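You operate a simulated robot arm through the tools that you are given. There is no shell and no other tool. Be economical: measure what you need, move in short steps, check, and stop when the job is done.

You run a simulated robot arm. Do the job below in one go: nothing can be reset, and whatever is moved stays where it is left.

TASK
Take the blue-tipped leg and leave it on top of the white weight.
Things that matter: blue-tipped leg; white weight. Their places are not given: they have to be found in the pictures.

Only the result counts: the job must be done as asked and must still hold three seconds after the hand-in. Knocking over, shifting, dropping, spilling or breaking anything else fails it.

THE ROBOT
A 7-joint arm with a two-finger parallel gripper, fixed in place. Base frame: the origin is at the foot of the arm, x ahead of it, y to its left, z up; the work surface is at about z = 0. Readings come in mm, rad, newtons and seconds.
With the tool pointing down near the work surface it reaches from about 220 to 580 mm from the base axis. Its first joint turns from -1.152 to 1.152 rad. Payload 2.5 kg.
Tool frame: the origin (TCP) lies between the finger pads and is the grasp point; the fingertips stand 23 mm ahead of it; z points along the fingers, y is the line along which they close. The gripper opens to 94 mm. The fingers are 38 mm wide and 10 mm thick; the gripper's body (54 by 96 mm) begins 39 mm behind the TCP.
Orientation is told as [roll, pitch, yaw] about the base's x, y, z axes, in that order, counted from this pose: with the fingers straight down and closing along the base's y, the tool's x points along the base's -x, its y along +y and its z along -z.

THE INTERFACE
- The arm moves only by the tool drive_tool. Its argument "motion" is text: rows parted by semicolons, each of 5 numbers parted by spaces: the finger opening in mm, from 0 to 94, then the shift along the tool's x, y, z in mm, then the turn about the tool's z in rad. In form: gripper tx ty tz yaw; .... A call has 1 to 10 rows; each row is the pose to reach, as a shift and turn from the pose commanded when the call began, along the tool's axes at that moment. Rows are played at 5 a second. More than 50 mm and 0.15 rad between two rows, or a gripper value outside its range, and nothing of the call is played. A pose out of reach is approached as far as the arm can. The call stops where the force on the tool passes 40 N (or 10 N more than at its start, if that is more) or the arm is blocked; 0.2 s more then pass. Each finger travels about 108 mm/s and halts on what it meets, pressing with about 34 N; the grip force reading is that of the motor and also rises with nothing between the fingers. The clock runs only during rows and for 0.2 s after the last one: add rows that repeat a pose to give the fingers time. It gives the time, the measured TCP pose, the force on the tool (base axes), the opening and the grip force at its end, in the units of the frame above (readings bear some noise).
- Cameras (640 x 400 px; columns grow to the right, rows downward): "scene" is fixed at [106.5, -406.6, 530.8]; the picture's right is [0.90, -0.43, 0.00], its down [-0.30, -0.63, -0.71] and it looks along [0.31, 0.64, -0.70] (base axes); focal length 222 px, centre (320, 200). "wrist" rides on the gripper at [-39, 0, -44] in the tool frame; the picture's right is [0.00, -1.00, 0.00], its down [0.97, 0.00, -0.24] and it looks along [0.24, 0.00, 0.97] (tool axes); focal length 218 px, centre (320, 200).
- get_image(camera): a new picture of that camera. It takes no simulated time.
- point_at(camera, pixels): for up to 12 pixels [column, row] of the newest picture of that camera ("zoom" is the newest enlarged one), the place [x, y, z] in the base frame of the surface seen there, good to about 3 mm. It takes no simulated time.
- enlarge(camera, box): a new picture of the part [left, top, right, bottom] of that camera's present view, enlarged. It takes no simulated time.
- job_done(): hands the job in; it is judged then, once.

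Work in short steps. Measure before you move; look again where a grasp or a placing could have gone wrong, and mend it. You have 60 turns and 20 pictures in all, those below and enlarged ones among them. Open the gripper and draw the arm clear of the work before you hand the job in, unless the task says otherwise; then end with one line.

The tools are called after "Request:" as a command line: name --argument value ..., lists and objects as JSON in quotes. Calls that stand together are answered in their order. drive_tool: Moves the arm, as the interface text tells. Its arguments: {"type":"object","properties":{"motion":{"type":"string"}},"required":["motion"]} The other tools are called the same way: get_image (camera) takes a picture; point_at (camera, pixels) gives the place of the surface under pixels of a picture; enlarge (camera, box) takes an enlarged picture of a part of a camera's view; job_done () hands the job in.

At the start:

```text
time: 0.0
eef_pos: [398.3, 82.6, 327.5]
ee_rot: [0.001, -0.001, 0.0]
contact_force: [-0.5, 0.5, 0.7]
opening: 93.8
grasp_force: 0.1
```

scene: 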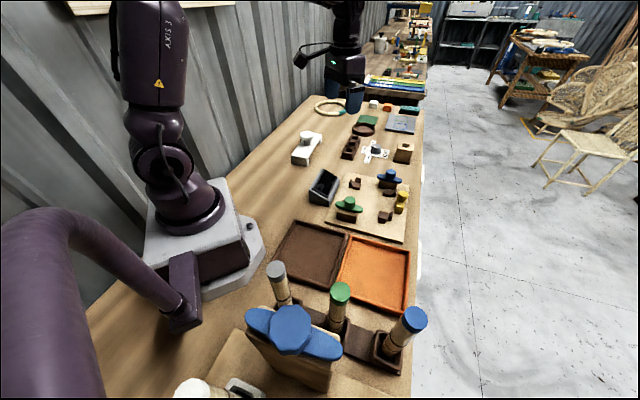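
wrist: 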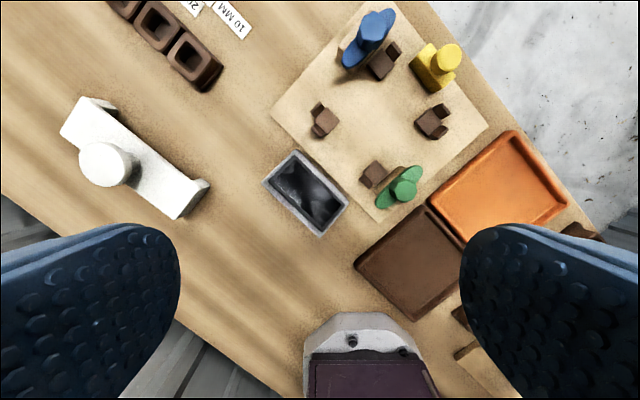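

The scene shows a blue-tipped peg at about (405,330) in a holder and white objects at (307,148) and (195,388). I'll enlarge these to identify them.

Request:
enlarge --camera "scene" --box '[160, 240, 440, 400]'

Request:
enlarge --camera "scene" --box '[270, 90, 440, 230]'

```text
2.29 times, centred on (300, 320) of scene
```

zoom: 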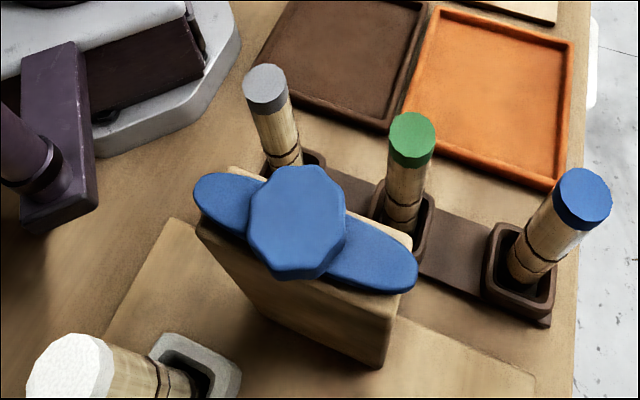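

```text
2.86 times, centred on (355, 160) of scene
```

zoom: 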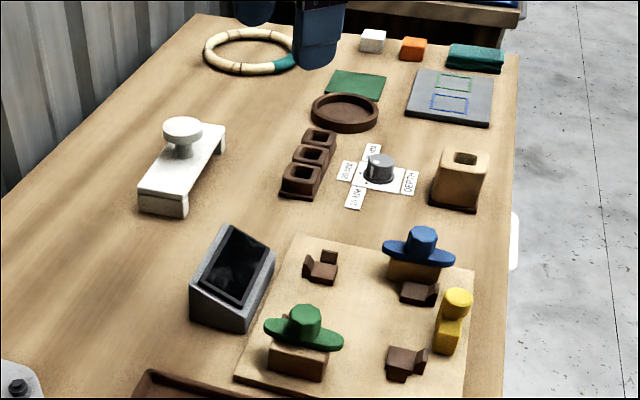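

The blue-tipped leg stands in a holder at scene (400,330); candidates for the weight are the white bar with a knob and the small white cube. I measure these.

Request:
point_at --camera "zoom" --pixels '[[182, 125], [165, 180], [205, 150], [160, 208], [372, 34], [372, 46], [410, 50], [380, 160], [225, 140], [145, 185], [188, 188], [475, 60]]'

Request:
point_at --camera "scene" --pixels '[[415, 319], [405, 326], [398, 341], [392, 350], [405, 362], [340, 290], [276, 268], [195, 388], [383, 332], [290, 325], [375, 360], [245, 385]]'

```text
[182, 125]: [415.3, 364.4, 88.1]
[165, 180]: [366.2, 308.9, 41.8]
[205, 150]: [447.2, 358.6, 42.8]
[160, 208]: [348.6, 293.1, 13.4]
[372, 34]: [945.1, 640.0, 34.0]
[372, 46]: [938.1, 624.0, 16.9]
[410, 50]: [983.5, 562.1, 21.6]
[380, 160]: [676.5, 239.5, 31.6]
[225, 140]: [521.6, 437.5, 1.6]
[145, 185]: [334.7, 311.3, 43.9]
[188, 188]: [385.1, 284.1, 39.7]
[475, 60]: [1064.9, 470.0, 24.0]
```

```text
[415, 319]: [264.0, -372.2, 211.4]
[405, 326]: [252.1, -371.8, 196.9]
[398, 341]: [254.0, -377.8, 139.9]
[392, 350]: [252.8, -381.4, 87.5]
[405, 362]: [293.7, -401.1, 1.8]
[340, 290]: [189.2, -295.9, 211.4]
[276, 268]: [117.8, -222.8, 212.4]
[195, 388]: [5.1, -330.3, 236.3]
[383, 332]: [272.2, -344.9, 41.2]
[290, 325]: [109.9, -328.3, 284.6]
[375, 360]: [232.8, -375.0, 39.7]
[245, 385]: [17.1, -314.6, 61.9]
```

The cube is out of reach at x≈940, so the white bar with a knob (~(415,360), top z 42, knob z 88) is the probable weight. I look at it closer from the wrist.

Request:
enlarge --camera "wrist" --box '[40, 80, 240, 230]'

```text
2.67 times, centred on (140, 155) of wrist
```

zoom: 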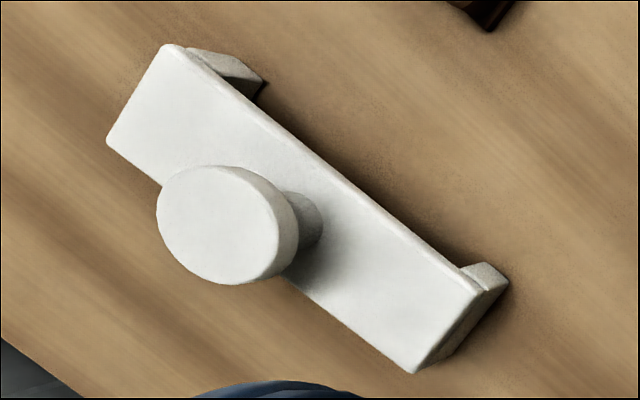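

It is a white bridge-shaped block with a knob. I measure its flat top's corners and the knob.

Request:
point_at --camera "zoom" --pixels '[[172, 50], [115, 142], [474, 290], [412, 366], [225, 225], [175, 205], [270, 240], [240, 175], [215, 270], [380, 270], [175, 110], [310, 220]]'

```text
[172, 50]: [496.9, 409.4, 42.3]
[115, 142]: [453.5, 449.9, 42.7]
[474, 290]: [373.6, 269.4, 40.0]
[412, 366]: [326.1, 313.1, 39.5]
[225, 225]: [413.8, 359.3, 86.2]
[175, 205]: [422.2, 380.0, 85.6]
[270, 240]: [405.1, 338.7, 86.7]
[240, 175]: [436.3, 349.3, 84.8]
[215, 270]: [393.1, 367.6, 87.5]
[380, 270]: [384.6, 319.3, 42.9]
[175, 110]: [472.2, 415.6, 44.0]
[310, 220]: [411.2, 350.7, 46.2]
```

The bar's flat top is z≈42, centre (412,360), 186×61 mm, with a knob r≈24 in the middle, so a leg can stand at about (372,315). I check obstacle extents around the leg, and move the arm toward it at height.

Request:
point_at --camera "scene" --pixels '[[337, 350], [252, 317], [300, 313], [309, 340], [425, 322], [402, 312], [414, 310], [412, 328]]'

Request:
drive_tool --motion "94 13 -44 -5 0; 94 26 -88 -10 0; 94 39 -132 -15 0; 94 52 -176 -20 0; 94 65 -220 -20 0; 94 78 -264 -20 0; 94 91 -308 -20 0; 94 104 -352 -20 0"

Request:
get_image --camera "wrist"

```text
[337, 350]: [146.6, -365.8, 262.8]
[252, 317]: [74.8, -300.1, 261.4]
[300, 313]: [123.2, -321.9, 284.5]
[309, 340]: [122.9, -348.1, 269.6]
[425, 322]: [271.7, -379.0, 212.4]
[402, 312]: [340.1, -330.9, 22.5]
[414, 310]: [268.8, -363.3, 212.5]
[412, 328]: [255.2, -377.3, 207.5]
```

```text
time: 1.8
eef_pos: [293.5, -271.1, 346.7]
ee_rot: [-0.002, 0.0, 0.003]
contact_force: [-0.1, 0.0, 0.8]
opening: 93.9
grasp_force: 0.1
```

```text
14 pictures are left
```

wrist: 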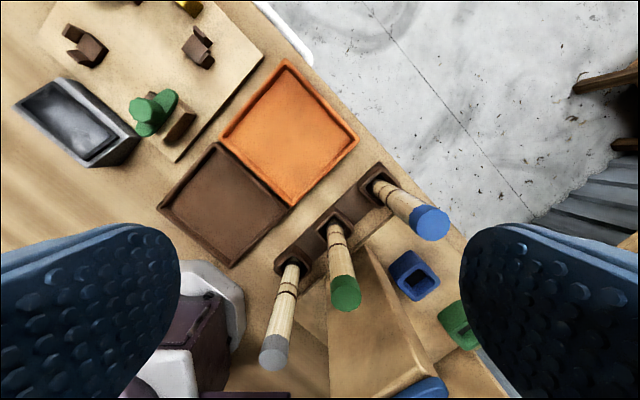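

The blue tip is at wrist (430,223), with the holder at (380,185). I measure tip and shaft in this view.

Request:
point_at --camera "wrist" --pixels '[[430, 223], [415, 225], [446, 222], [431, 208], [431, 238], [400, 205], [385, 192], [370, 176], [384, 166], [366, 187], [345, 294], [273, 352]]'

Request:
enlarge --camera "wrist" --box '[340, 150, 470, 250]'

```text
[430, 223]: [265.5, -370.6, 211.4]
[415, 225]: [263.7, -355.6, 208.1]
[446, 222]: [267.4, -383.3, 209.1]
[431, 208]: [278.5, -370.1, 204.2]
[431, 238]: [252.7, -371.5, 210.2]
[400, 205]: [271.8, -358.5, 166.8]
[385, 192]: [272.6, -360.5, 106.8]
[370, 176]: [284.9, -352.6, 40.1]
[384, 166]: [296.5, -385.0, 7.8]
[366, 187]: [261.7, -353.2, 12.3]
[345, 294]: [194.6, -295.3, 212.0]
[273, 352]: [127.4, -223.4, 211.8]
```

```text
4.00 times, centred on (405, 200) of wrist
```

zoom: 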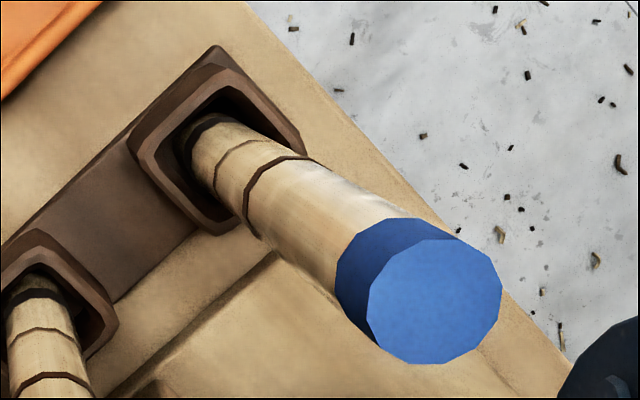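

The leg is upright, centre (265,-370), r≈14, top z 211. I move above it first and verify the pose.

Request:
drive_tool --motion "94 10 -33 0 0; 94 20 -66 0 0; 94 29 -99 0 0; 94 29 -99 40 0; 94 29 -99 80 0; 94 29 -99 80 0"

Request:
get_image --camera "wrist"

```text
time: 3.2
eef_pos: [264.8, -368.6, 266.9]
ee_rot: [-0.001, -0.003, -0.001]
contact_force: [0.1, -0.9, 0.8]
opening: 94.0
grasp_force: 0.0
```

```text
12 pictures are left
```

wrist: 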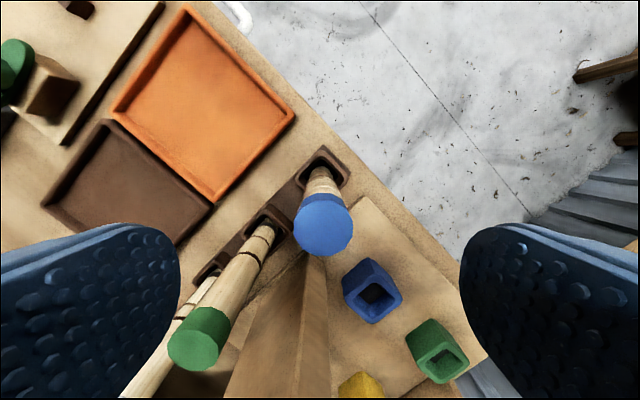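

The tip is centred between the fingers (325,230) and the green leg is clear of the left finger. I descend to z≈182 and close.

Request:
drive_tool --motion "94 0 -1 28 0; 94 0 -1 56 0; 94 0 -1 84 0; 94 0 -1 84 0; 60 0 -1 84 0; 40 0 -1 84 0; 20 0 -1 84 0; 10 0 -1 84 0; 10 0 -1 84 0; 10 0 -1 84 0"

```text
time: 5.4
eef_pos: [264.8, -370.1, 183.0]
ee_rot: [-0.002, 0.0, 0.0]
contact_force: [1.4, 1.1, -1.5]
opening: 29.9
grasp_force: 34.7
```

The fingers hold the 30 mm leg at 34.7 N. I lift it straight up slowly.

Request:
drive_tool --motion "10 0 0 -15 0; 10 0 0 -35 0; 10 0 0 -60 0; 10 0 0 -85 0; 10 0 0 -110 0; 10 0 0 -135 0; 10 0 0 -160 0; 10 0 0 -175 0; 10 0 0 -175 0"

Request:
enlarge --camera "scene" --box '[260, 180, 540, 400]'

```text
time: 7.4
eef_pos: [265.5, -369.6, 358.1]
ee_rot: [0.0, 0.0, -0.001]
contact_force: [-0.2, -0.2, -0.6]
opening: 29.5
grasp_force: 33.5
```

```text
1.82 times, centred on (400, 290) of scene
```

zoom: 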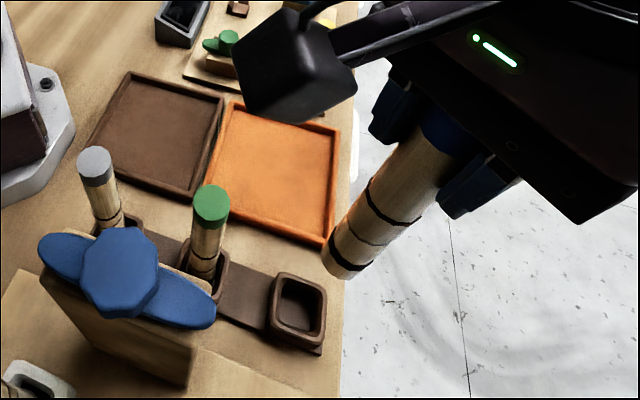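

The leg is out, hanging straight with its bottom near zoom (345,268). I measure its lower end to learn the length below the TCP.

Request:
point_at --camera "zoom" --pixels '[[347, 270], [337, 274], [328, 262], [343, 262], [357, 273], [350, 258], [300, 300], [375, 220]]'

```text
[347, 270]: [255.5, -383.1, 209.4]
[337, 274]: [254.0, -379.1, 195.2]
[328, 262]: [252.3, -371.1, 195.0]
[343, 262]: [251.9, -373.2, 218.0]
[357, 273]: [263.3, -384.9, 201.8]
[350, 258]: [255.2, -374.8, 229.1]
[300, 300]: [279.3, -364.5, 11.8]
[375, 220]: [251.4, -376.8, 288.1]
```

The bottom is about z 187, i.e. ~171 mm below the TCP. That clears everything on the way, so I carry it over toward +y.

Request:
drive_tool --motion "10 -12 30 -2 0; 10 -24 65 -4 0; 10 -36 102 -4 0; 10 -48 140 -4 0; 10 -60 178 -4 0; 10 -72 216 -4 0; 10 -84 254 -4 0; 10 -96 292 -4 0; 10 -106 330 -4 0; 10 -112 360 -4 0"

Request:
drive_tool --motion "10 0 30 0 0; 10 0 65 0 0; 10 0 103 0 0; 10 0 141 0 0; 10 0 179 0 0; 10 0 217 0 0; 10 0 255 0 0; 10 5 290 0 0; 10 5 315 0 0; 10 5 324 0 0"

Request:
get_image --camera "scene"

Request:
get_image --camera "wrist"

```text
time: 9.6
eef_pos: [377.0, -8.7, 362.6]
ee_rot: [-0.001, -0.001, 0.0]
contact_force: [0.3, -0.3, -1.1]
opening: 29.7
grasp_force: 33.7
```

```text
time: 11.8
eef_pos: [372.0, 315.4, 362.9]
ee_rot: [-0.001, 0.0, -0.001]
contact_force: [0.1, -0.4, -1.3]
opening: 29.7
grasp_force: 34.3
```

```text
10 pictures are left
```

scene: 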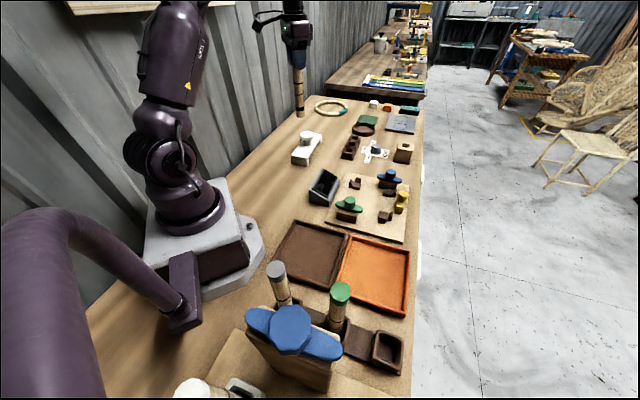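

```text
9 pictures are left
```

wrist: 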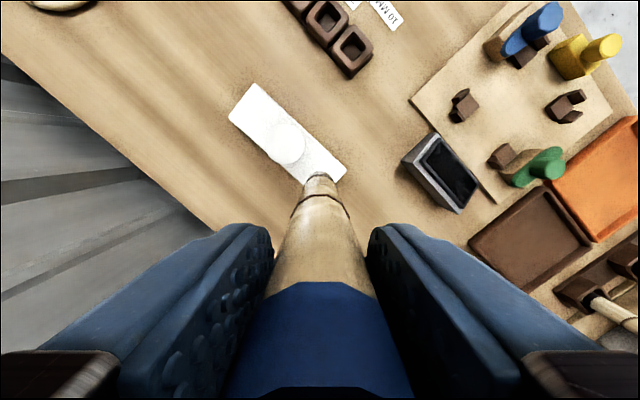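

The leg now hangs over the bar; bottom at wrist (320,180). I remeasure the bar's corners and knob from here.

Request:
point_at --camera "wrist" --pixels '[[286, 143], [268, 140], [303, 148], [287, 126], [284, 161], [343, 177], [253, 86], [232, 120], [302, 182], [318, 160], [320, 178], [330, 178]]'

```text
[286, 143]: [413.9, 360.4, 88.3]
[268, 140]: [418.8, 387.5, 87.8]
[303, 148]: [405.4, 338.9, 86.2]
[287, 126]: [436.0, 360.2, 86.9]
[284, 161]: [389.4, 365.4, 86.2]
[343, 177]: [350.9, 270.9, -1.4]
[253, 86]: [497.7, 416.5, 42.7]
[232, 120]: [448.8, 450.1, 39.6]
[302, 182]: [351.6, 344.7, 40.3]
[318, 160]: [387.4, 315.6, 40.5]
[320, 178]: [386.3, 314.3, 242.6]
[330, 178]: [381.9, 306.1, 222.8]
```

The leg axis sits 61 mm along the bar from the knob, centred across it. I lower to about 8 mm above the surface.

Request:
drive_tool --motion "10 0 0 25 0; 10 0 0 55 0; 10 0 0 85 0; 10 0 0 110 0; 10 0 0 130 0; 10 0 0 140 0; 10 0 0 140 0"

Request:
enlarge --camera "scene" --box '[250, 80, 370, 180]'

```text
time: 13.4
eef_pos: [372.9, 315.1, 222.2]
ee_rot: [0.001, -0.001, 0.0]
contact_force: [-0.2, 0.2, -0.9]
opening: 29.8
grasp_force: 33.6
```

```text
4.00 times, centred on (310, 130) of scene
```

zoom: 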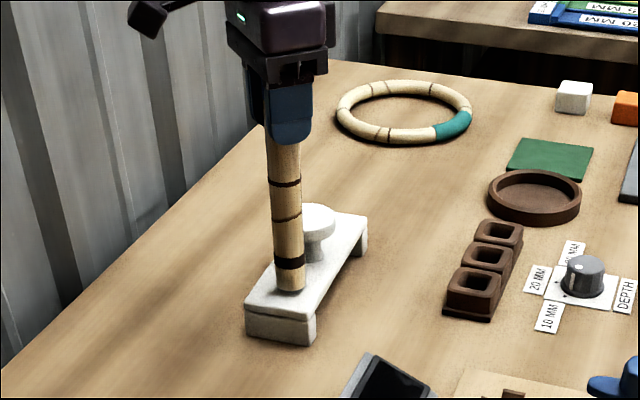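

The leg's foot hovers just above the bar. I step down gently and watch the force.

Request:
drive_tool --motion "10 0 0 2 0; 10 0 0 4 0; 10 0 0 5 0; 10 0 0 6 0; 10 0 0 6 0"

```text
time: 14.6
eef_pos: [371.8, 313.0, 216.8]
ee_rot: [-0.001, 0.0, 0.001]
contact_force: [0.6, -0.7, -1.9]
opening: 29.4
grasp_force: 34.3
```

No contact yet; I go down in 1 mm rows.

Request:
drive_tool --motion "10 0 0 1 0; 10 0 0 2 0; 10 0 0 2 0"

Request:
drive_tool --motion "10 0 0 1 0; 10 0 0 1 0"

Request:
drive_tool --motion "10 0 0 1 0; 10 0 0 1 0"

```text
time: 15.4
eef_pos: [372.0, 314.2, 215.0]
ee_rot: [0.001, -0.002, -0.001]
contact_force: [-2.8, -2.6, 12.6]
opening: 29.7
grasp_force: 33.9
```

```text
time: 16.0
eef_pos: [371.9, 315.2, 214.2]
ee_rot: [0.004, -0.006, -0.001]
contact_force: [-3.8, -3.3, 28.3]
opening: 29.6
grasp_force: 34.0
```

```text
time: 16.6
eef_pos: [372.9, 315.3, 215.2]
ee_rot: [0.003, -0.008, 0.0]
contact_force: [-1.6, -2.5, 32.4]
opening: 29.6
grasp_force: 33.8
```

Contact is made (32 N). I relieve most of the load, then open the fingers slowly.

Request:
drive_tool --motion "10 0 0 -1 0; 10 0 0 -2 0; 10 0 0 -2 0; 10 0 0 -2 0"

```text
time: 17.6
eef_pos: [372.9, 314.3, 214.1]
ee_rot: [0.0, -0.002, 0.0]
contact_force: [5.5, 0.6, 15.0]
opening: 29.5
grasp_force: 33.7
```

The load is 15 N, so I relax another 1 mm and check.

Request:
drive_tool --motion "10 0 0 -0.5 0; 10 0 0 -1 0; 10 0 0 -1 0"

```text
time: 18.4
eef_pos: [371.6, 313.8, 214.1]
ee_rot: [-0.001, 0.003, 0.0]
contact_force: [3.5, 1.2, 5.8]
opening: 29.6
grasp_force: 33.9
```

Light contact remains (6 N). I open gradually.

Request:
drive_tool --motion "30 0 0 0 0; 32 0 0 0 0; 34 0 0 0 0; 38 0 0 0 0; 44 0 0 0 0; 55 0 0 0 0; 70 0 0 0 0; 85 0 0 0 0; 90 0 0 0 0"

Request:
get_image --camera "wrist"

Request:
enlarge --camera "scene" --box '[250, 80, 370, 180]'

```text
time: 20.4
eef_pos: [372.6, 314.2, 214.0]
ee_rot: [-0.001, -0.002, 0.0]
contact_force: [0.2, 0.4, -0.5]
opening: 90.0
grasp_force: 0.0
```

```text
7 pictures are left
```

wrist: 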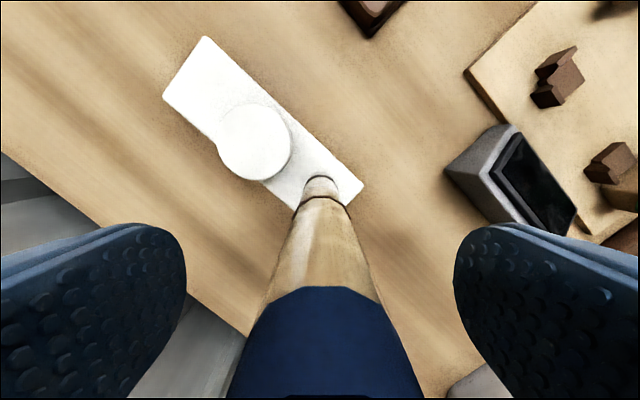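

```text
4.00 times, centred on (310, 130) of scene
```

zoom: 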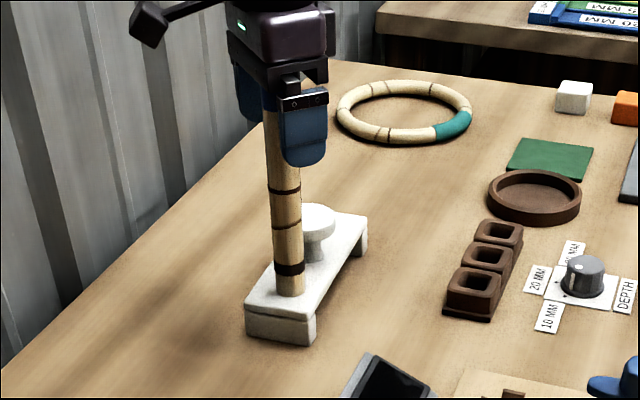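

The leg stands freely on the bar. I rise straight up and clear, then check it again.

Request:
drive_tool --motion "94 0 0 -15 0; 94 0 0 -40 0; 94 0 0 -70 0; 94 0 0 -100 0; 94 -10 -35 -110 0; 94 -20 -80 -110 0; 94 -20 -125 -110 0; 94 -20 -165 -110 0; 94 -20 -200 -110 0; 94 -20 -200 -110 0"

Request:
enlarge --camera "scene" --box '[250, 80, 370, 180]'

Request:
get_image --camera "wrist"

```text
time: 22.6
eef_pos: [389.9, 114.2, 327.1]
ee_rot: [-0.001, 0.0, 0.0]
contact_force: [0.1, -1.0, -0.1]
opening: 94.1
grasp_force: 0.0
```

```text
4.00 times, centred on (310, 130) of scene
```

zoom: 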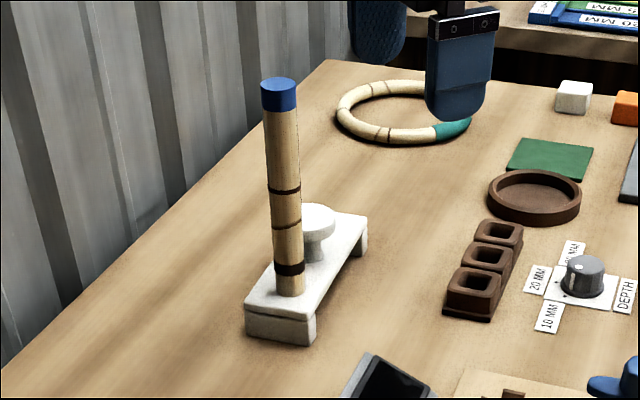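

```text
4 pictures are left
```

wrist: 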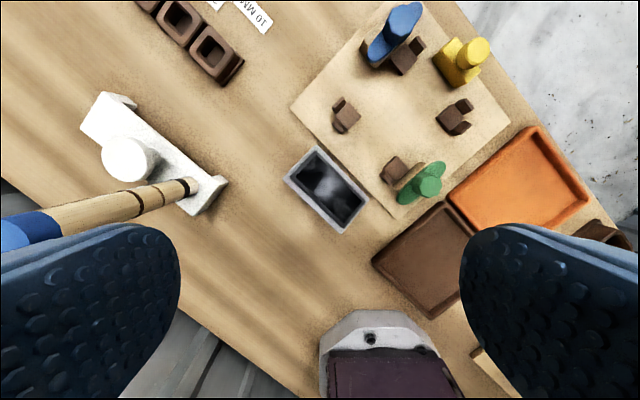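

The leg stands upright and still on the white weight, the bar hasn't shifted, and the arm is clear. I hand in.

Request:
job_done

```text
The job is handed in.
```

The blue-tipped leg is standing upright on the flat top of the white bar with a knob, which I took to be the white weight since it was the only likely white object I found within reach; the gripper is open and the arm clear.
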